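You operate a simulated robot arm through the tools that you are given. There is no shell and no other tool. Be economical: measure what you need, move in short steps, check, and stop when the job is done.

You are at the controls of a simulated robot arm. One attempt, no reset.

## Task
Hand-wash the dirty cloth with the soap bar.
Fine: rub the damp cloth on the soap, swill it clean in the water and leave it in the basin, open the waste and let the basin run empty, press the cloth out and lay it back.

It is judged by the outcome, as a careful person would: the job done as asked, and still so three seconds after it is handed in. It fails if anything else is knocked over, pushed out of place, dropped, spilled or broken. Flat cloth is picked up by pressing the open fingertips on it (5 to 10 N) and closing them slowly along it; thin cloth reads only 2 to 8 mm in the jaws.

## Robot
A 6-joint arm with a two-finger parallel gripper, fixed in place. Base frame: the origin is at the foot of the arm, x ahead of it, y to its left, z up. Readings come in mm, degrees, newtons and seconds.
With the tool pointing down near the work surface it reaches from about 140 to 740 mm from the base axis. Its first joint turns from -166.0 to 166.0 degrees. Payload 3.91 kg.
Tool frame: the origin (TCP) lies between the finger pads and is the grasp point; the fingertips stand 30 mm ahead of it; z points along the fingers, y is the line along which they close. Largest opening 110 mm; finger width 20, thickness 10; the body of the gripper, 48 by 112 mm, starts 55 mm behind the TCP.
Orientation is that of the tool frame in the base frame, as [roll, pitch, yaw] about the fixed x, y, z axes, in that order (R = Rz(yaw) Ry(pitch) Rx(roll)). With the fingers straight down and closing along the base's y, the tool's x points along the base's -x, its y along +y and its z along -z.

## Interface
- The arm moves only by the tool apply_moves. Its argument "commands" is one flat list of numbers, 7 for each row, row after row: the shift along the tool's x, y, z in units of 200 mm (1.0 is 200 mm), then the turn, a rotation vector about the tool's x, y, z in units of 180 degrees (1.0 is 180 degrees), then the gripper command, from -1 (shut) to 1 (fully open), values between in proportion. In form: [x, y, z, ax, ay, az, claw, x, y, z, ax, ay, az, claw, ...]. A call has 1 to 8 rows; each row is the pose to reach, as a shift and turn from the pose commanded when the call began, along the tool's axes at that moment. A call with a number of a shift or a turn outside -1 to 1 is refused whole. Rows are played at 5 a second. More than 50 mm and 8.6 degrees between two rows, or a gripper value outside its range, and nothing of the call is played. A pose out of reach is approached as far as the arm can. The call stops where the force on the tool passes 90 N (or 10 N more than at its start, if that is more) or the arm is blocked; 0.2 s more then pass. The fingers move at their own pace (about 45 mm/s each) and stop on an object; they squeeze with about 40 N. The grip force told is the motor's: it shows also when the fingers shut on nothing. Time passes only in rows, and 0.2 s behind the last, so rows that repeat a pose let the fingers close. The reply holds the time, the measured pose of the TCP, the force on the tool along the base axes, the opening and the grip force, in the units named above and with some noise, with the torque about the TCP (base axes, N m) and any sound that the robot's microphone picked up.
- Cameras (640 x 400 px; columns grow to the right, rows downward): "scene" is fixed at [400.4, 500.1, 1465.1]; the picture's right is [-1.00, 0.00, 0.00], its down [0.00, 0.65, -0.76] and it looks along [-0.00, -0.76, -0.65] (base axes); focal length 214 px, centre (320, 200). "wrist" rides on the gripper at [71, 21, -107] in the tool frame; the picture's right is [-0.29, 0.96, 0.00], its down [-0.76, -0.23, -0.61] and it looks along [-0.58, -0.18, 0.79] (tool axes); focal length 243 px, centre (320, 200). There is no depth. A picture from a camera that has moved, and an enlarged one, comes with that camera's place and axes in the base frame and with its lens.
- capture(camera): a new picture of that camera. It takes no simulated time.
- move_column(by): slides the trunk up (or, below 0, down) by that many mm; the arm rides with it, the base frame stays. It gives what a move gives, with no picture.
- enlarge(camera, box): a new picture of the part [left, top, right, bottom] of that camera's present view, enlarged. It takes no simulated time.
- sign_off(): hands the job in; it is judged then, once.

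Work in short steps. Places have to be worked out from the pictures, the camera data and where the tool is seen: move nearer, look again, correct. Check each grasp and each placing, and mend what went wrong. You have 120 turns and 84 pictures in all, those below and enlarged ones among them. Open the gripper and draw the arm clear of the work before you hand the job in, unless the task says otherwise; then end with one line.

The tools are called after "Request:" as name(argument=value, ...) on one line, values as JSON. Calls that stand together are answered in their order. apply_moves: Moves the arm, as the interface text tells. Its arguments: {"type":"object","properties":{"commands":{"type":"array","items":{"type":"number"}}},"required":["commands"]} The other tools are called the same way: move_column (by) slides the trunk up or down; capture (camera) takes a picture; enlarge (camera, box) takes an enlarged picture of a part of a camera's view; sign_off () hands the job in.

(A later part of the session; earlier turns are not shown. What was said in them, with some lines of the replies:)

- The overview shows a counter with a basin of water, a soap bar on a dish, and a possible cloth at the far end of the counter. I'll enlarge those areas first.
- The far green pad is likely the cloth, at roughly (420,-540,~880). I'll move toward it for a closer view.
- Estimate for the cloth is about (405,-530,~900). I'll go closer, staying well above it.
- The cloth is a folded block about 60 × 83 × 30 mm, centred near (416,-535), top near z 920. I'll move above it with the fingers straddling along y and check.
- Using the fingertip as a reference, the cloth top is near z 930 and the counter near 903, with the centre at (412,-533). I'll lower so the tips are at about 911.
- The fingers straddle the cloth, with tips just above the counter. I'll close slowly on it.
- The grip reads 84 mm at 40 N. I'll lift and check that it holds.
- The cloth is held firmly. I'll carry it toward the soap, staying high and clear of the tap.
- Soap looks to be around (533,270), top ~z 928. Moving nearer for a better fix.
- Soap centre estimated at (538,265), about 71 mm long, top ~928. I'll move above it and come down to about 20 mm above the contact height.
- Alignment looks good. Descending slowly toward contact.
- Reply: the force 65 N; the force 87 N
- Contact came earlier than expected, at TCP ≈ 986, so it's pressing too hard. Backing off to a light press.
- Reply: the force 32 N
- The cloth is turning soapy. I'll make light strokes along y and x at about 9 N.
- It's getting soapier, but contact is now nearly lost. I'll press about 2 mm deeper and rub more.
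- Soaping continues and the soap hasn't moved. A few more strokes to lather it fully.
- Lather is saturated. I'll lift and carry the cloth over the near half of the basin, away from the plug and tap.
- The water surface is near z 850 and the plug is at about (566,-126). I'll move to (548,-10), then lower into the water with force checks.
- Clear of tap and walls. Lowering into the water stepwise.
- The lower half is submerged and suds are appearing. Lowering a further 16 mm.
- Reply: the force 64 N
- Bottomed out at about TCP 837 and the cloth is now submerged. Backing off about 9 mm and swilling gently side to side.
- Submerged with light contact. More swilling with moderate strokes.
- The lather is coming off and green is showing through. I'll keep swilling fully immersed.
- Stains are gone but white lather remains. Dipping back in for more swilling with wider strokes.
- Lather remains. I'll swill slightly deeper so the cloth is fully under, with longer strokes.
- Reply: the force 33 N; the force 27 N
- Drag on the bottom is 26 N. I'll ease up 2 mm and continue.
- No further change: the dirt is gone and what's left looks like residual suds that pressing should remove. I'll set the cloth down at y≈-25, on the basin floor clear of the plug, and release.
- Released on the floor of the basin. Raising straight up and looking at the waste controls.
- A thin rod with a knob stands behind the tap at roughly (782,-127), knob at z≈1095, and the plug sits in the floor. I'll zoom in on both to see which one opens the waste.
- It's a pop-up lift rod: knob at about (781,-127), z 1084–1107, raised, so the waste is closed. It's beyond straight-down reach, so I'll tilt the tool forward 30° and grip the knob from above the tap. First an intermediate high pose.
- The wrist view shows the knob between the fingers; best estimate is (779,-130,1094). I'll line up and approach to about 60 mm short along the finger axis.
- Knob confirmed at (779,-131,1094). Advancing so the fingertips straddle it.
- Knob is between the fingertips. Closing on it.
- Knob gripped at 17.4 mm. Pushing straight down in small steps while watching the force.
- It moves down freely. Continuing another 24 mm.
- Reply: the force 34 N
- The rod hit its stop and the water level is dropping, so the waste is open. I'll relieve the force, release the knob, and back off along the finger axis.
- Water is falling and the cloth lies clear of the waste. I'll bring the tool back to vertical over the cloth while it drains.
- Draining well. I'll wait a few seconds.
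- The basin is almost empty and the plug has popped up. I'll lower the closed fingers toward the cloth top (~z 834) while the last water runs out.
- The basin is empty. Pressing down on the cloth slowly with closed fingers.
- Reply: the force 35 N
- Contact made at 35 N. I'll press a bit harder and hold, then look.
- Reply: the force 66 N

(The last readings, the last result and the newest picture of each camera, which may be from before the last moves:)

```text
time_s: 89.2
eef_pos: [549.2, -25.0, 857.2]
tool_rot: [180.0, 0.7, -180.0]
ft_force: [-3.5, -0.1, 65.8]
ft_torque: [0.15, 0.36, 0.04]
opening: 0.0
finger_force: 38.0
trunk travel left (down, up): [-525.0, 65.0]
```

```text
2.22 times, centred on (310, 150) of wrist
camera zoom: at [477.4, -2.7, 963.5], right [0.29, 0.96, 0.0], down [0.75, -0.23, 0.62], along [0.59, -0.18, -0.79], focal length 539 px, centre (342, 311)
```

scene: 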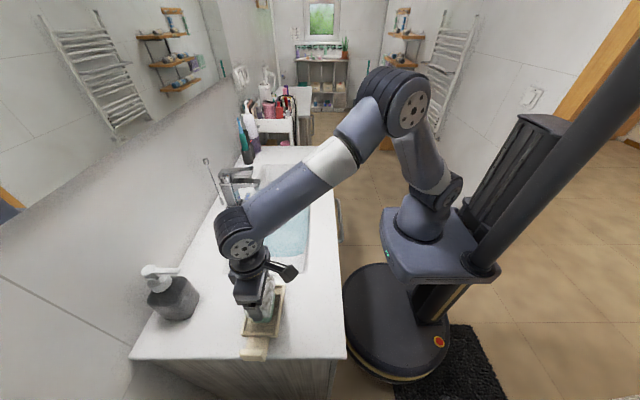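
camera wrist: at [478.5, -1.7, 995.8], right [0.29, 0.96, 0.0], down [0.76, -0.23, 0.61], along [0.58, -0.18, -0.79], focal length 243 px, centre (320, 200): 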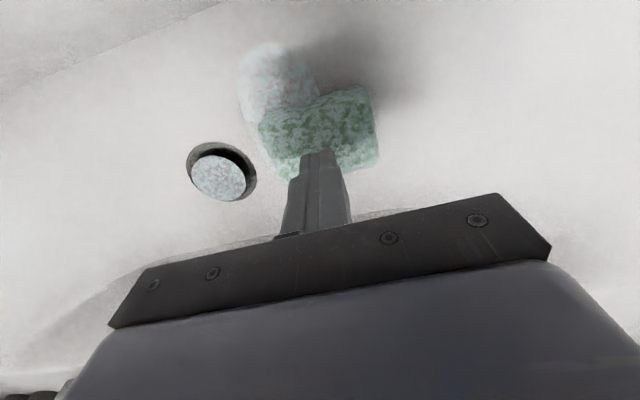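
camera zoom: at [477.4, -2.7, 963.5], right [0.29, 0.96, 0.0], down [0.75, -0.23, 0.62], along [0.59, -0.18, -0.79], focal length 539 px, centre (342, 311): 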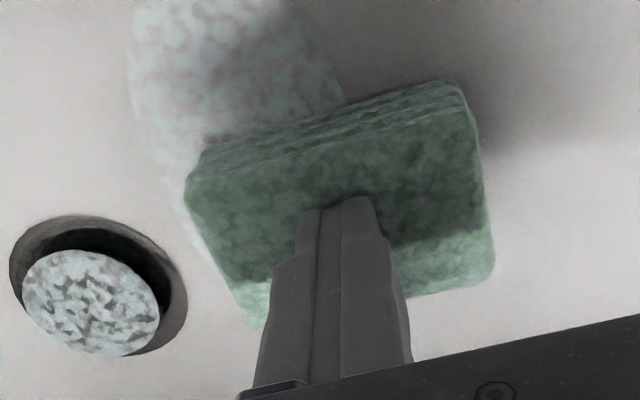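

Suds are leaving the cloth. Holding the press longer.

Request:
apply_moves(commands=[0, 0, 0, 0, 0, 0, -1, 0, 0, 0, 0, 0, 0, -1, 0, 0, 0, 0, 0, 0, -1, 0, 0, 0, 0, 0, 0, -1, 0, 0, 0, 0, 0, 0, -1, 0, 0, 0, 0, 0, 0, -1, 0, 0, 0, 0, 0, 0, -1, 0, 0, 0, 0, 0, 0, -1])

Request:
apply_moves(commands=[0, 0, 0, 0, 0, 0, -1, 0, 0, 0, 0, 0, 0, -1, 0, 0, 0, 0, 0, 0, -1, 0, 0, 0, 0, 0, 0, -1, 0, 0, 0, 0, 0, 0, -1, 0, 0, 0, 0, 0, 0, -1, 0, 0, 0, 0, 0, 0, -1, 0, 0, 0, 0, 0, 0, -1])

Request:
enlarge(camera="wrist", box=[180, 60, 440, 240])

```text
time_s: 91.0
eef_pos: [549.4, -25.5, 857.2]
tool_rot: [-180.0, 0.8, 180.0]
ft_force: [-2.9, -6.1, 64.6]
ft_torque: [-0.02, 0.31, 0.01]
opening: 0.0
finger_force: 37.7
trunk travel left (down, up): [-525.0, 65.0]
```

```text
time_s: 92.8
eef_pos: [551.1, -26.4, 856.8]
tool_rot: [180.0, 0.8, 180.0]
ft_force: [-2.2, -7.8, 64.0]
ft_torque: [-0.05, 0.28, 0.06]
opening: 0.1
finger_force: 37.9
trunk travel left (down, up): [-525.0, 65.0]
```

```text
2.22 times, centred on (310, 150) of wrist
camera zoom: at [477.8, -3.0, 963.5], right [0.29, 0.96, 0.0], down [0.75, -0.23, 0.62], along [0.59, -0.18, -0.79], focal length 539 px, centre (342, 311)
```

zoom: 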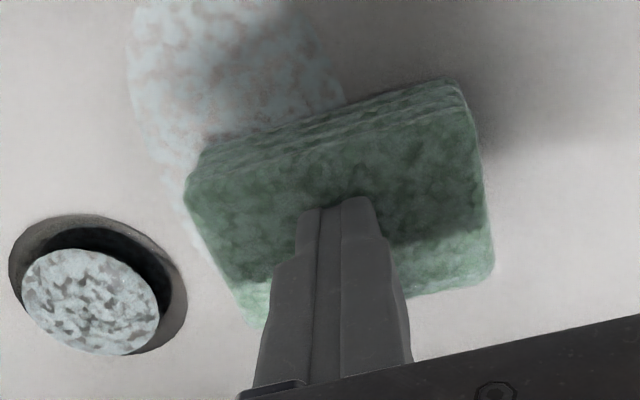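

Held; the effect has levelled off. I'll release and press again, shifted toward each end.

Request:
apply_moves(commands=[0, 0, -0.04, 0, 0, 0, -1, 0, 0, -0.08, 0, 0, 0, -1, 0, 0.08, -0.08, 0, 0, 0, -1, 0, 0.08, -0.03, 0, 0, 0, -1, 0, 0.08, -0.01, 0, 0, 0, -1, 0, 0.08, -0.005, 0, 0, 0, -1, 0, 0.08, -0.005, 0, 0, 0, -1, 0, 0.08, -0.005, 0, 0, 0, -1])

Request:
apply_moves(commands=[0, 0, 0, 0, 0, 0, -1, 0, 0, 0, 0, 0, 0, -1, 0, 0, -0.04, 0, 0, 0, -1, 0, 0, -0.075, 0, 0, 0, -1, 0, -0.14, -0.075, 0, 0, 0, -1, 0, -0.14, -0.03, 0, 0, 0, -1, 0, -0.14, -0.01, 0, 0, 0, -1, 0, -0.14, 0, 0, 0, 0, -1])

Request:
apply_moves(commands=[0, 0, 0, 0, 0, 0, -1, 0, 0, 0, 0, 0, 0, -1, 0, 0, 0, 0, 0, 0, -1, 0, 0, 0, 0, 0, 0, -1, 0, 0, -0.04, 0, 0, 0, -1, 0, 0, -0.1, 0, 0, 0, -1, 0, 0.06, -0.2, 0, 0, 0, -1, 0, 0.06, -0.2, 0, 0, 0, -1])

Request:
capture(camera="wrist")

```text
time_s: 94.6
eef_pos: [550.0, -7.7, 858.1]
tool_rot: [180.0, 0.7, -179.9]
ft_force: [-8.5, 6.0, 68.6]
ft_torque: [0.42, 0.47, -0.07]
opening: 0.2
finger_force: 37.4
trunk travel left (down, up): [-525.0, 65.0]
```

```text
time_s: 96.4
eef_pos: [547.5, -35.8, 856.1]
tool_rot: [180.0, 0.6, 180.0]
ft_force: [-1.6, 3.2, 41.1]
ft_torque: [0.21, 0.17, -0.14]
opening: 0.0
finger_force: 37.9
trunk travel left (down, up): [-525.0, 65.0]
```

```text
time_s: 98.2
eef_pos: [549.1, -23.2, 891.0]
tool_rot: [180.0, 0.1, 180.0]
ft_force: [-0.2, -0.1, -0.7]
ft_torque: [0.02, -0.03, 0.02]
opening: 0.1
finger_force: 37.3
trunk travel left (down, up): [-525.0, 65.0]
```

```text
14 pictures are left
camera wrist: at [478.2, -1.5, 999.2], right [0.29, 0.96, 0.0], down [0.76, -0.23, 0.61], along [0.58, -0.18, -0.79], focal length 243 px, centre (320, 200)
```

wrist: 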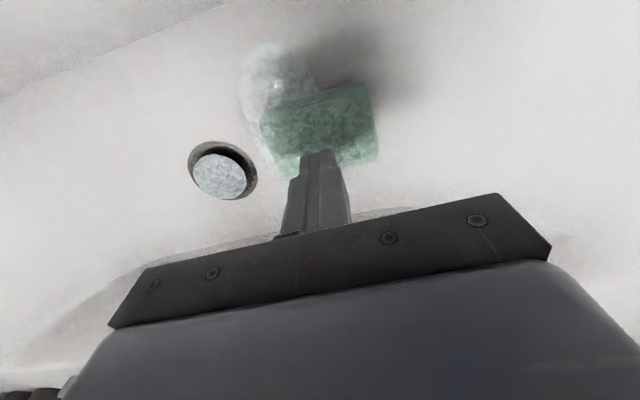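

The cloth is clean green and pressed out, still at (548,-23). Opening the gripper above it, then lowering around it.

Request:
apply_moves(commands=[0, 0, 0, 0, 0, 0, -0.2, 0, 0, 0, 0, 0, 0, 0.4, 0, 0, 0, 0, 0, 0, 0.9, 0, 0, 0, 0, 0, 0, 0.9, 0, 0, 0, 0, 0, 0, 0.9, 0, 0, 0, 0, 0, 0, 0.9, 0, 0, 0, 0, 0, 0, 0.9])

Request:
apply_moves(commands=[0, 0, 0.08, 0, 0, 0, 0.9, 0, 0, 0.16, 0, 0, 0, 0.9, 0, 0, 0.23, 0, 0, 0, 0.9, 0, 0, 0.27, 0, 0, 0, 0.9])

Request:
capture(camera="wrist")

```text
time_s: 99.8
eef_pos: [549.4, -23.0, 893.1]
tool_rot: [180.0, 0.0, -179.9]
ft_force: [0.2, 0.2, 0.9]
ft_torque: [0.0, -0.01, -0.03]
opening: 104.2
finger_force: 0.1
trunk travel left (down, up): [-525.0, 65.0]
```

```text
time_s: 100.8
eef_pos: [549.4, -25.0, 838.3]
tool_rot: [180.0, 0.0, -180.0]
ft_force: [0.0, -0.1, -0.1]
ft_torque: [-0.01, -0.03, -0.01]
opening: 104.7
finger_force: 0.0
trunk travel left (down, up): [-525.0, 65.0]
```

```text
13 pictures are left
camera wrist: at [478.3, -2.2, 945.2], right [0.29, 0.96, 0.0], down [0.76, -0.23, 0.61], along [0.58, -0.18, -0.79], focal length 243 px, centre (320, 200)
```

wrist: 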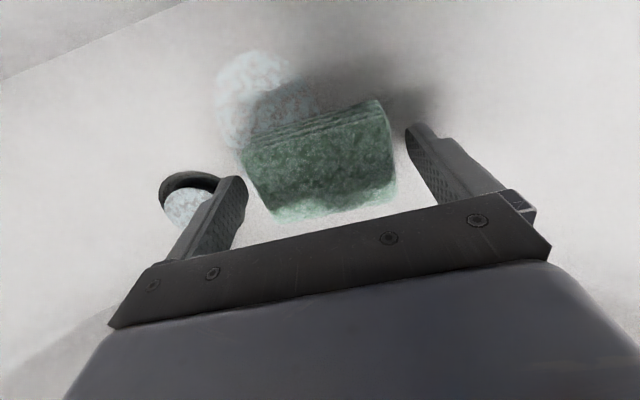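

Straddled correctly. Closing and lifting.

Request:
apply_moves(commands=[0, 0, 0, 0, 0, 0, 0.6, 0, 0, 0, 0, 0, 0, 0.3, 0, 0, 0, 0, 0, 0, 0.0, 0, 0, 0, 0, 0, 0, -0.3, 0, 0, 0, 0, 0, 0, -0.4, 0, 0, 0, 0, 0, 0, -0.4, 0, 0, -0.05, 0, 0, 0, -0.4, 0, 0, -0.2, 0, 0, 0, -0.4])

Request:
apply_moves(commands=[0, 0, -0.2, 0, 0, 0, -0.4, 0, 0, -0.4, 0, 0, 0, -0.4, 0, 0, -0.6, 0, 0, 0, -0.4, 0, 0, -0.8, 0, 0, 0, -0.4, 0, 0, -0.95, 0, 0, 0, -0.4, 0, 0, -0.95, 0, 0, 0, -0.4])

Request:
capture(camera="wrist")

Request:
capture(camera="scene")

```text
time_s: 102.6
eef_pos: [548.7, -23.9, 878.7]
tool_rot: [-179.9, -0.1, 180.0]
ft_force: [0.4, 1.1, -0.6]
ft_torque: [-0.02, 0.0, -0.01]
opening: 84.6
finger_force: 39.8
trunk travel left (down, up): [-525.0, 65.0]
```

```text
time_s: 104.0
eef_pos: [548.2, -24.4, 1069.5]
tool_rot: [-180.0, 0.0, 179.9]
ft_force: [-0.2, 0.0, -1.1]
ft_torque: [-0.02, 0.02, 0.06]
opening: 84.1
finger_force: 40.1
trunk travel left (down, up): [-525.0, 65.0]
```

```text
12 pictures are left
camera wrist: at [477.0, -1.9, 1176.5], right [0.29, 0.96, 0.0], down [0.76, -0.23, 0.61], along [0.58, -0.18, -0.79], focal length 243 px, centre (320, 200)
```

wrist: 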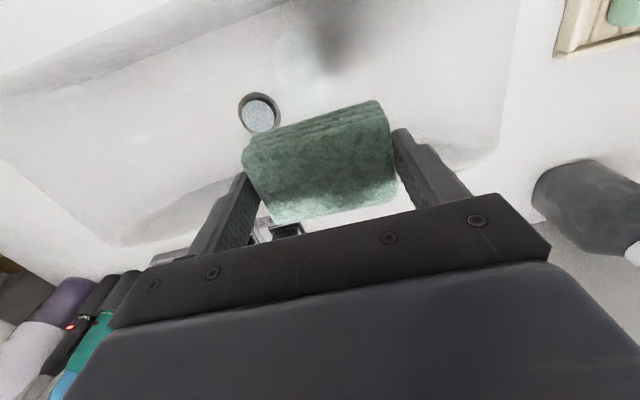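

```text
11 pictures are left
```

scene: 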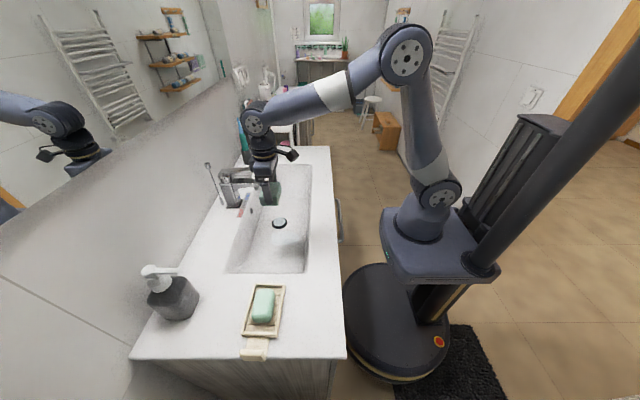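

Cloth clean and held. Carrying it back to its original place at (412.5,-533), moving away from the tap first.

Request:
apply_moves(commands=[0.17, -0.15, 0, 0, 0, 0, -0.4, 0.34, -0.3, 0, 0, 0, 0, -0.4, 0.51, -0.45, 0, 0, 0, 0, -0.4, 0.68, -0.6, 0, 0, 0, 0, -0.4])

Request:
apply_moves(commands=[0, -0.24, 0, 0, 0, 0, -0.4, 0, -0.48, 0, 0, 0, 0, -0.4, 0, -0.72, 0, 0, 0, 0, -0.4, 0, -0.96, 0, 0, 0, 0, -0.4])

Request:
apply_moves(commands=[0, -0.24, 0, 0, 0, 0, -0.4, 0, -0.48, 0, 0, 0, 0, -0.4, 0, -0.72, 0, 0, 0, 0, -0.4, 0, -0.96, 0, 0, 0, 0, -0.4, 0, -0.96, 0, 0, 0, 0, -0.4])

```text
time_s: 105.0
eef_pos: [410.7, -145.4, 1067.4]
tool_rot: [179.9, 0.0, -180.0]
ft_force: [-0.1, -0.6, -0.2]
ft_torque: [0.01, -0.03, -0.01]
opening: 84.4
finger_force: 39.8
trunk travel left (down, up): [-525.0, 65.0]
```

```text
time_s: 106.0
eef_pos: [413.5, -340.0, 1067.5]
tool_rot: [179.9, 0.1, 179.9]
ft_force: [-1.4, -0.4, -0.7]
ft_torque: [0.06, -0.08, -0.01]
opening: 84.3
finger_force: 39.8
trunk travel left (down, up): [-525.0, 65.0]
```

```text
time_s: 107.2
eef_pos: [414.5, -527.8, 1067.8]
tool_rot: [179.9, -0.1, -179.9]
ft_force: [-0.8, 0.7, -1.3]
ft_torque: [0.03, 0.02, 0.05]
opening: 84.6
finger_force: 40.2
trunk travel left (down, up): [-525.0, 65.0]
```

Above the spot. Lowering to just above the counter.

Request:
apply_moves(commands=[0, -0.022, 0.2, 0, 0, 0, -0.4, 0, -0.022, 0.4, 0, 0, 0, -0.4, 0, -0.022, 0.55, 0, 0, 0, -0.4, 0, -0.022, 0.6, 0, 0, 0, -0.4])

Request:
enlarge(camera="scene", box=[280, 110, 360, 160])

```text
time_s: 108.2
eef_pos: [413.9, -532.7, 948.3]
tool_rot: [179.9, 0.0, -180.0]
ft_force: [0.5, 0.5, -1.2]
ft_torque: [0.02, 0.03, -0.01]
opening: 84.3
finger_force: 40.2
trunk travel left (down, up): [-525.0, 65.0]
```

```text
8.00 times, centred on (320, 135) of scene
camera zoom: at [400.4, 500.1, 1465.1], right [-1.0, 0.0, 0.0], down [0.0, 0.65, -0.76], along [0.0, -0.76, -0.65], focal length 1716 px, centre (320, 720)
```

zoom: 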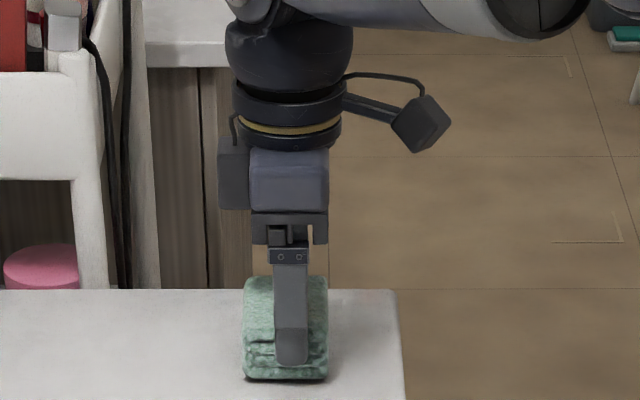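

Request:
apply_moves(commands=[0, 0, 0.01, 0, 0, 0, -0.4, 0, 0, 0.02, 0, 0, 0, -0.4, 0, 0, 0.025, 0, 0, 0, -0.4])

```text
time_s: 109.0
eef_pos: [414.4, -532.9, 946.0]
tool_rot: [-179.8, 0.2, 180.0]
ft_force: [-0.7, 1.3, 19.9]
ft_torque: [-0.8, 0.1, -0.01]
opening: 84.2
finger_force: 39.6
trunk travel left (down, up): [-525.0, 65.0]
```

The cloth is touching the counter (20 N). I'll ease up 2 mm, release gradually, then lift away.

Request:
apply_moves(commands=[0, 0, -0.01, 0, 0, 0, -0.4, 0, 0, -0.01, 0, 0, 0, 0.6, 0, 0, -0.01, 0, 0, 0, 0.8, 0, 0, -0.01, 0, 0, 0, 1, 0, 0, -0.01, 0, 0, 0, 1, 0, 0, -0.01, 0, 0, 0, 1])

Request:
apply_moves(commands=[0, 0, -0.1, 0, 0, 0, 1, 0, 0, -0.2, 0, 0, 0, 1, 0, 0, -0.4, 0, 0, 0, 1, 0, 0, -0.6, 0, 0, 0, 1, 0, 0, -0.8, 0, 0, 0, 1, 0, 0, -1, 0, 0, 0, 1])

Request:
enlarge(camera="scene", box=[296, 130, 344, 160])

Request:
capture(camera="scene")

```text
time_s: 110.4
eef_pos: [413.3, -532.6, 945.3]
tool_rot: [-180.0, 0.0, 180.0]
ft_force: [-0.2, 0.3, 0.1]
ft_torque: [-0.01, 0.02, -0.02]
opening: 110.0
finger_force: 0.1
trunk travel left (down, up): [-525.0, 65.0]
```

```text
time_s: 111.8
eef_pos: [413.8, -532.8, 1143.9]
tool_rot: [179.9, -0.1, 180.0]
ft_force: [0.5, 0.6, 0.2]
ft_torque: [0.01, 0.03, 0.01]
opening: 110.0
finger_force: 0.0
trunk travel left (down, up): [-525.0, 65.0]
```

```text
13.33 times, centred on (320, 145) of scene
camera zoom: at [400.4, 500.1, 1465.1], right [-1.0, 0.0, 0.0], down [0.0, 0.65, -0.76], along [0.0, -0.76, -0.65], focal length 2860 px, centre (320, 933)
```

zoom: 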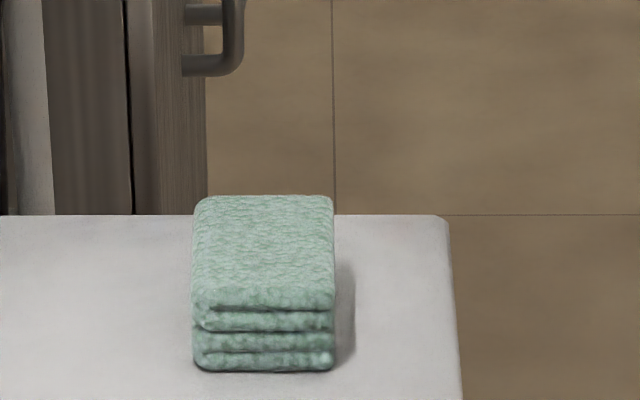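

```text
8 pictures are left
```

scene: 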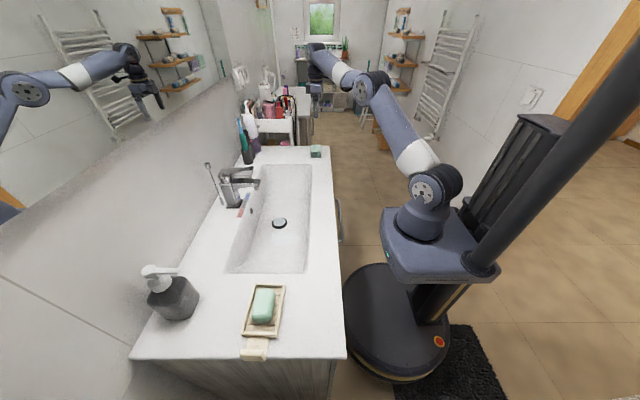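

The cloth is clean, lying flat in its place, the basin is empty, and the soap and dish haven't moved. Drawing the arm clear before handing in.

Request:
apply_moves(commands=[0.05, 0.2, -0.1, 0, 0, 0, 1, 0.1, 0.4, -0.2, 0, 0, 0, 1, 0.15, 0.6, -0.3, 0, 0, 0, 1, 0.2, 0.8, -0.4, 0, 0, 0, 1])

Request:
sign_off()

```text
time_s: 112.8
eef_pos: [374.2, -370.7, 1224.0]
tool_rot: [180.0, 0.0, -180.0]
ft_force: [-0.1, -0.8, -0.3]
ft_torque: [0.01, -0.02, -0.01]
opening: 110.2
finger_force: 0.1
trunk travel left (down, up): [-525.0, 65.0]
```

```text
The job is handed in.
```

The cloth was soaped, swilled and pressed out in the drained basin, and now lies clean in its original place within a few millimetres; the job is handed in.
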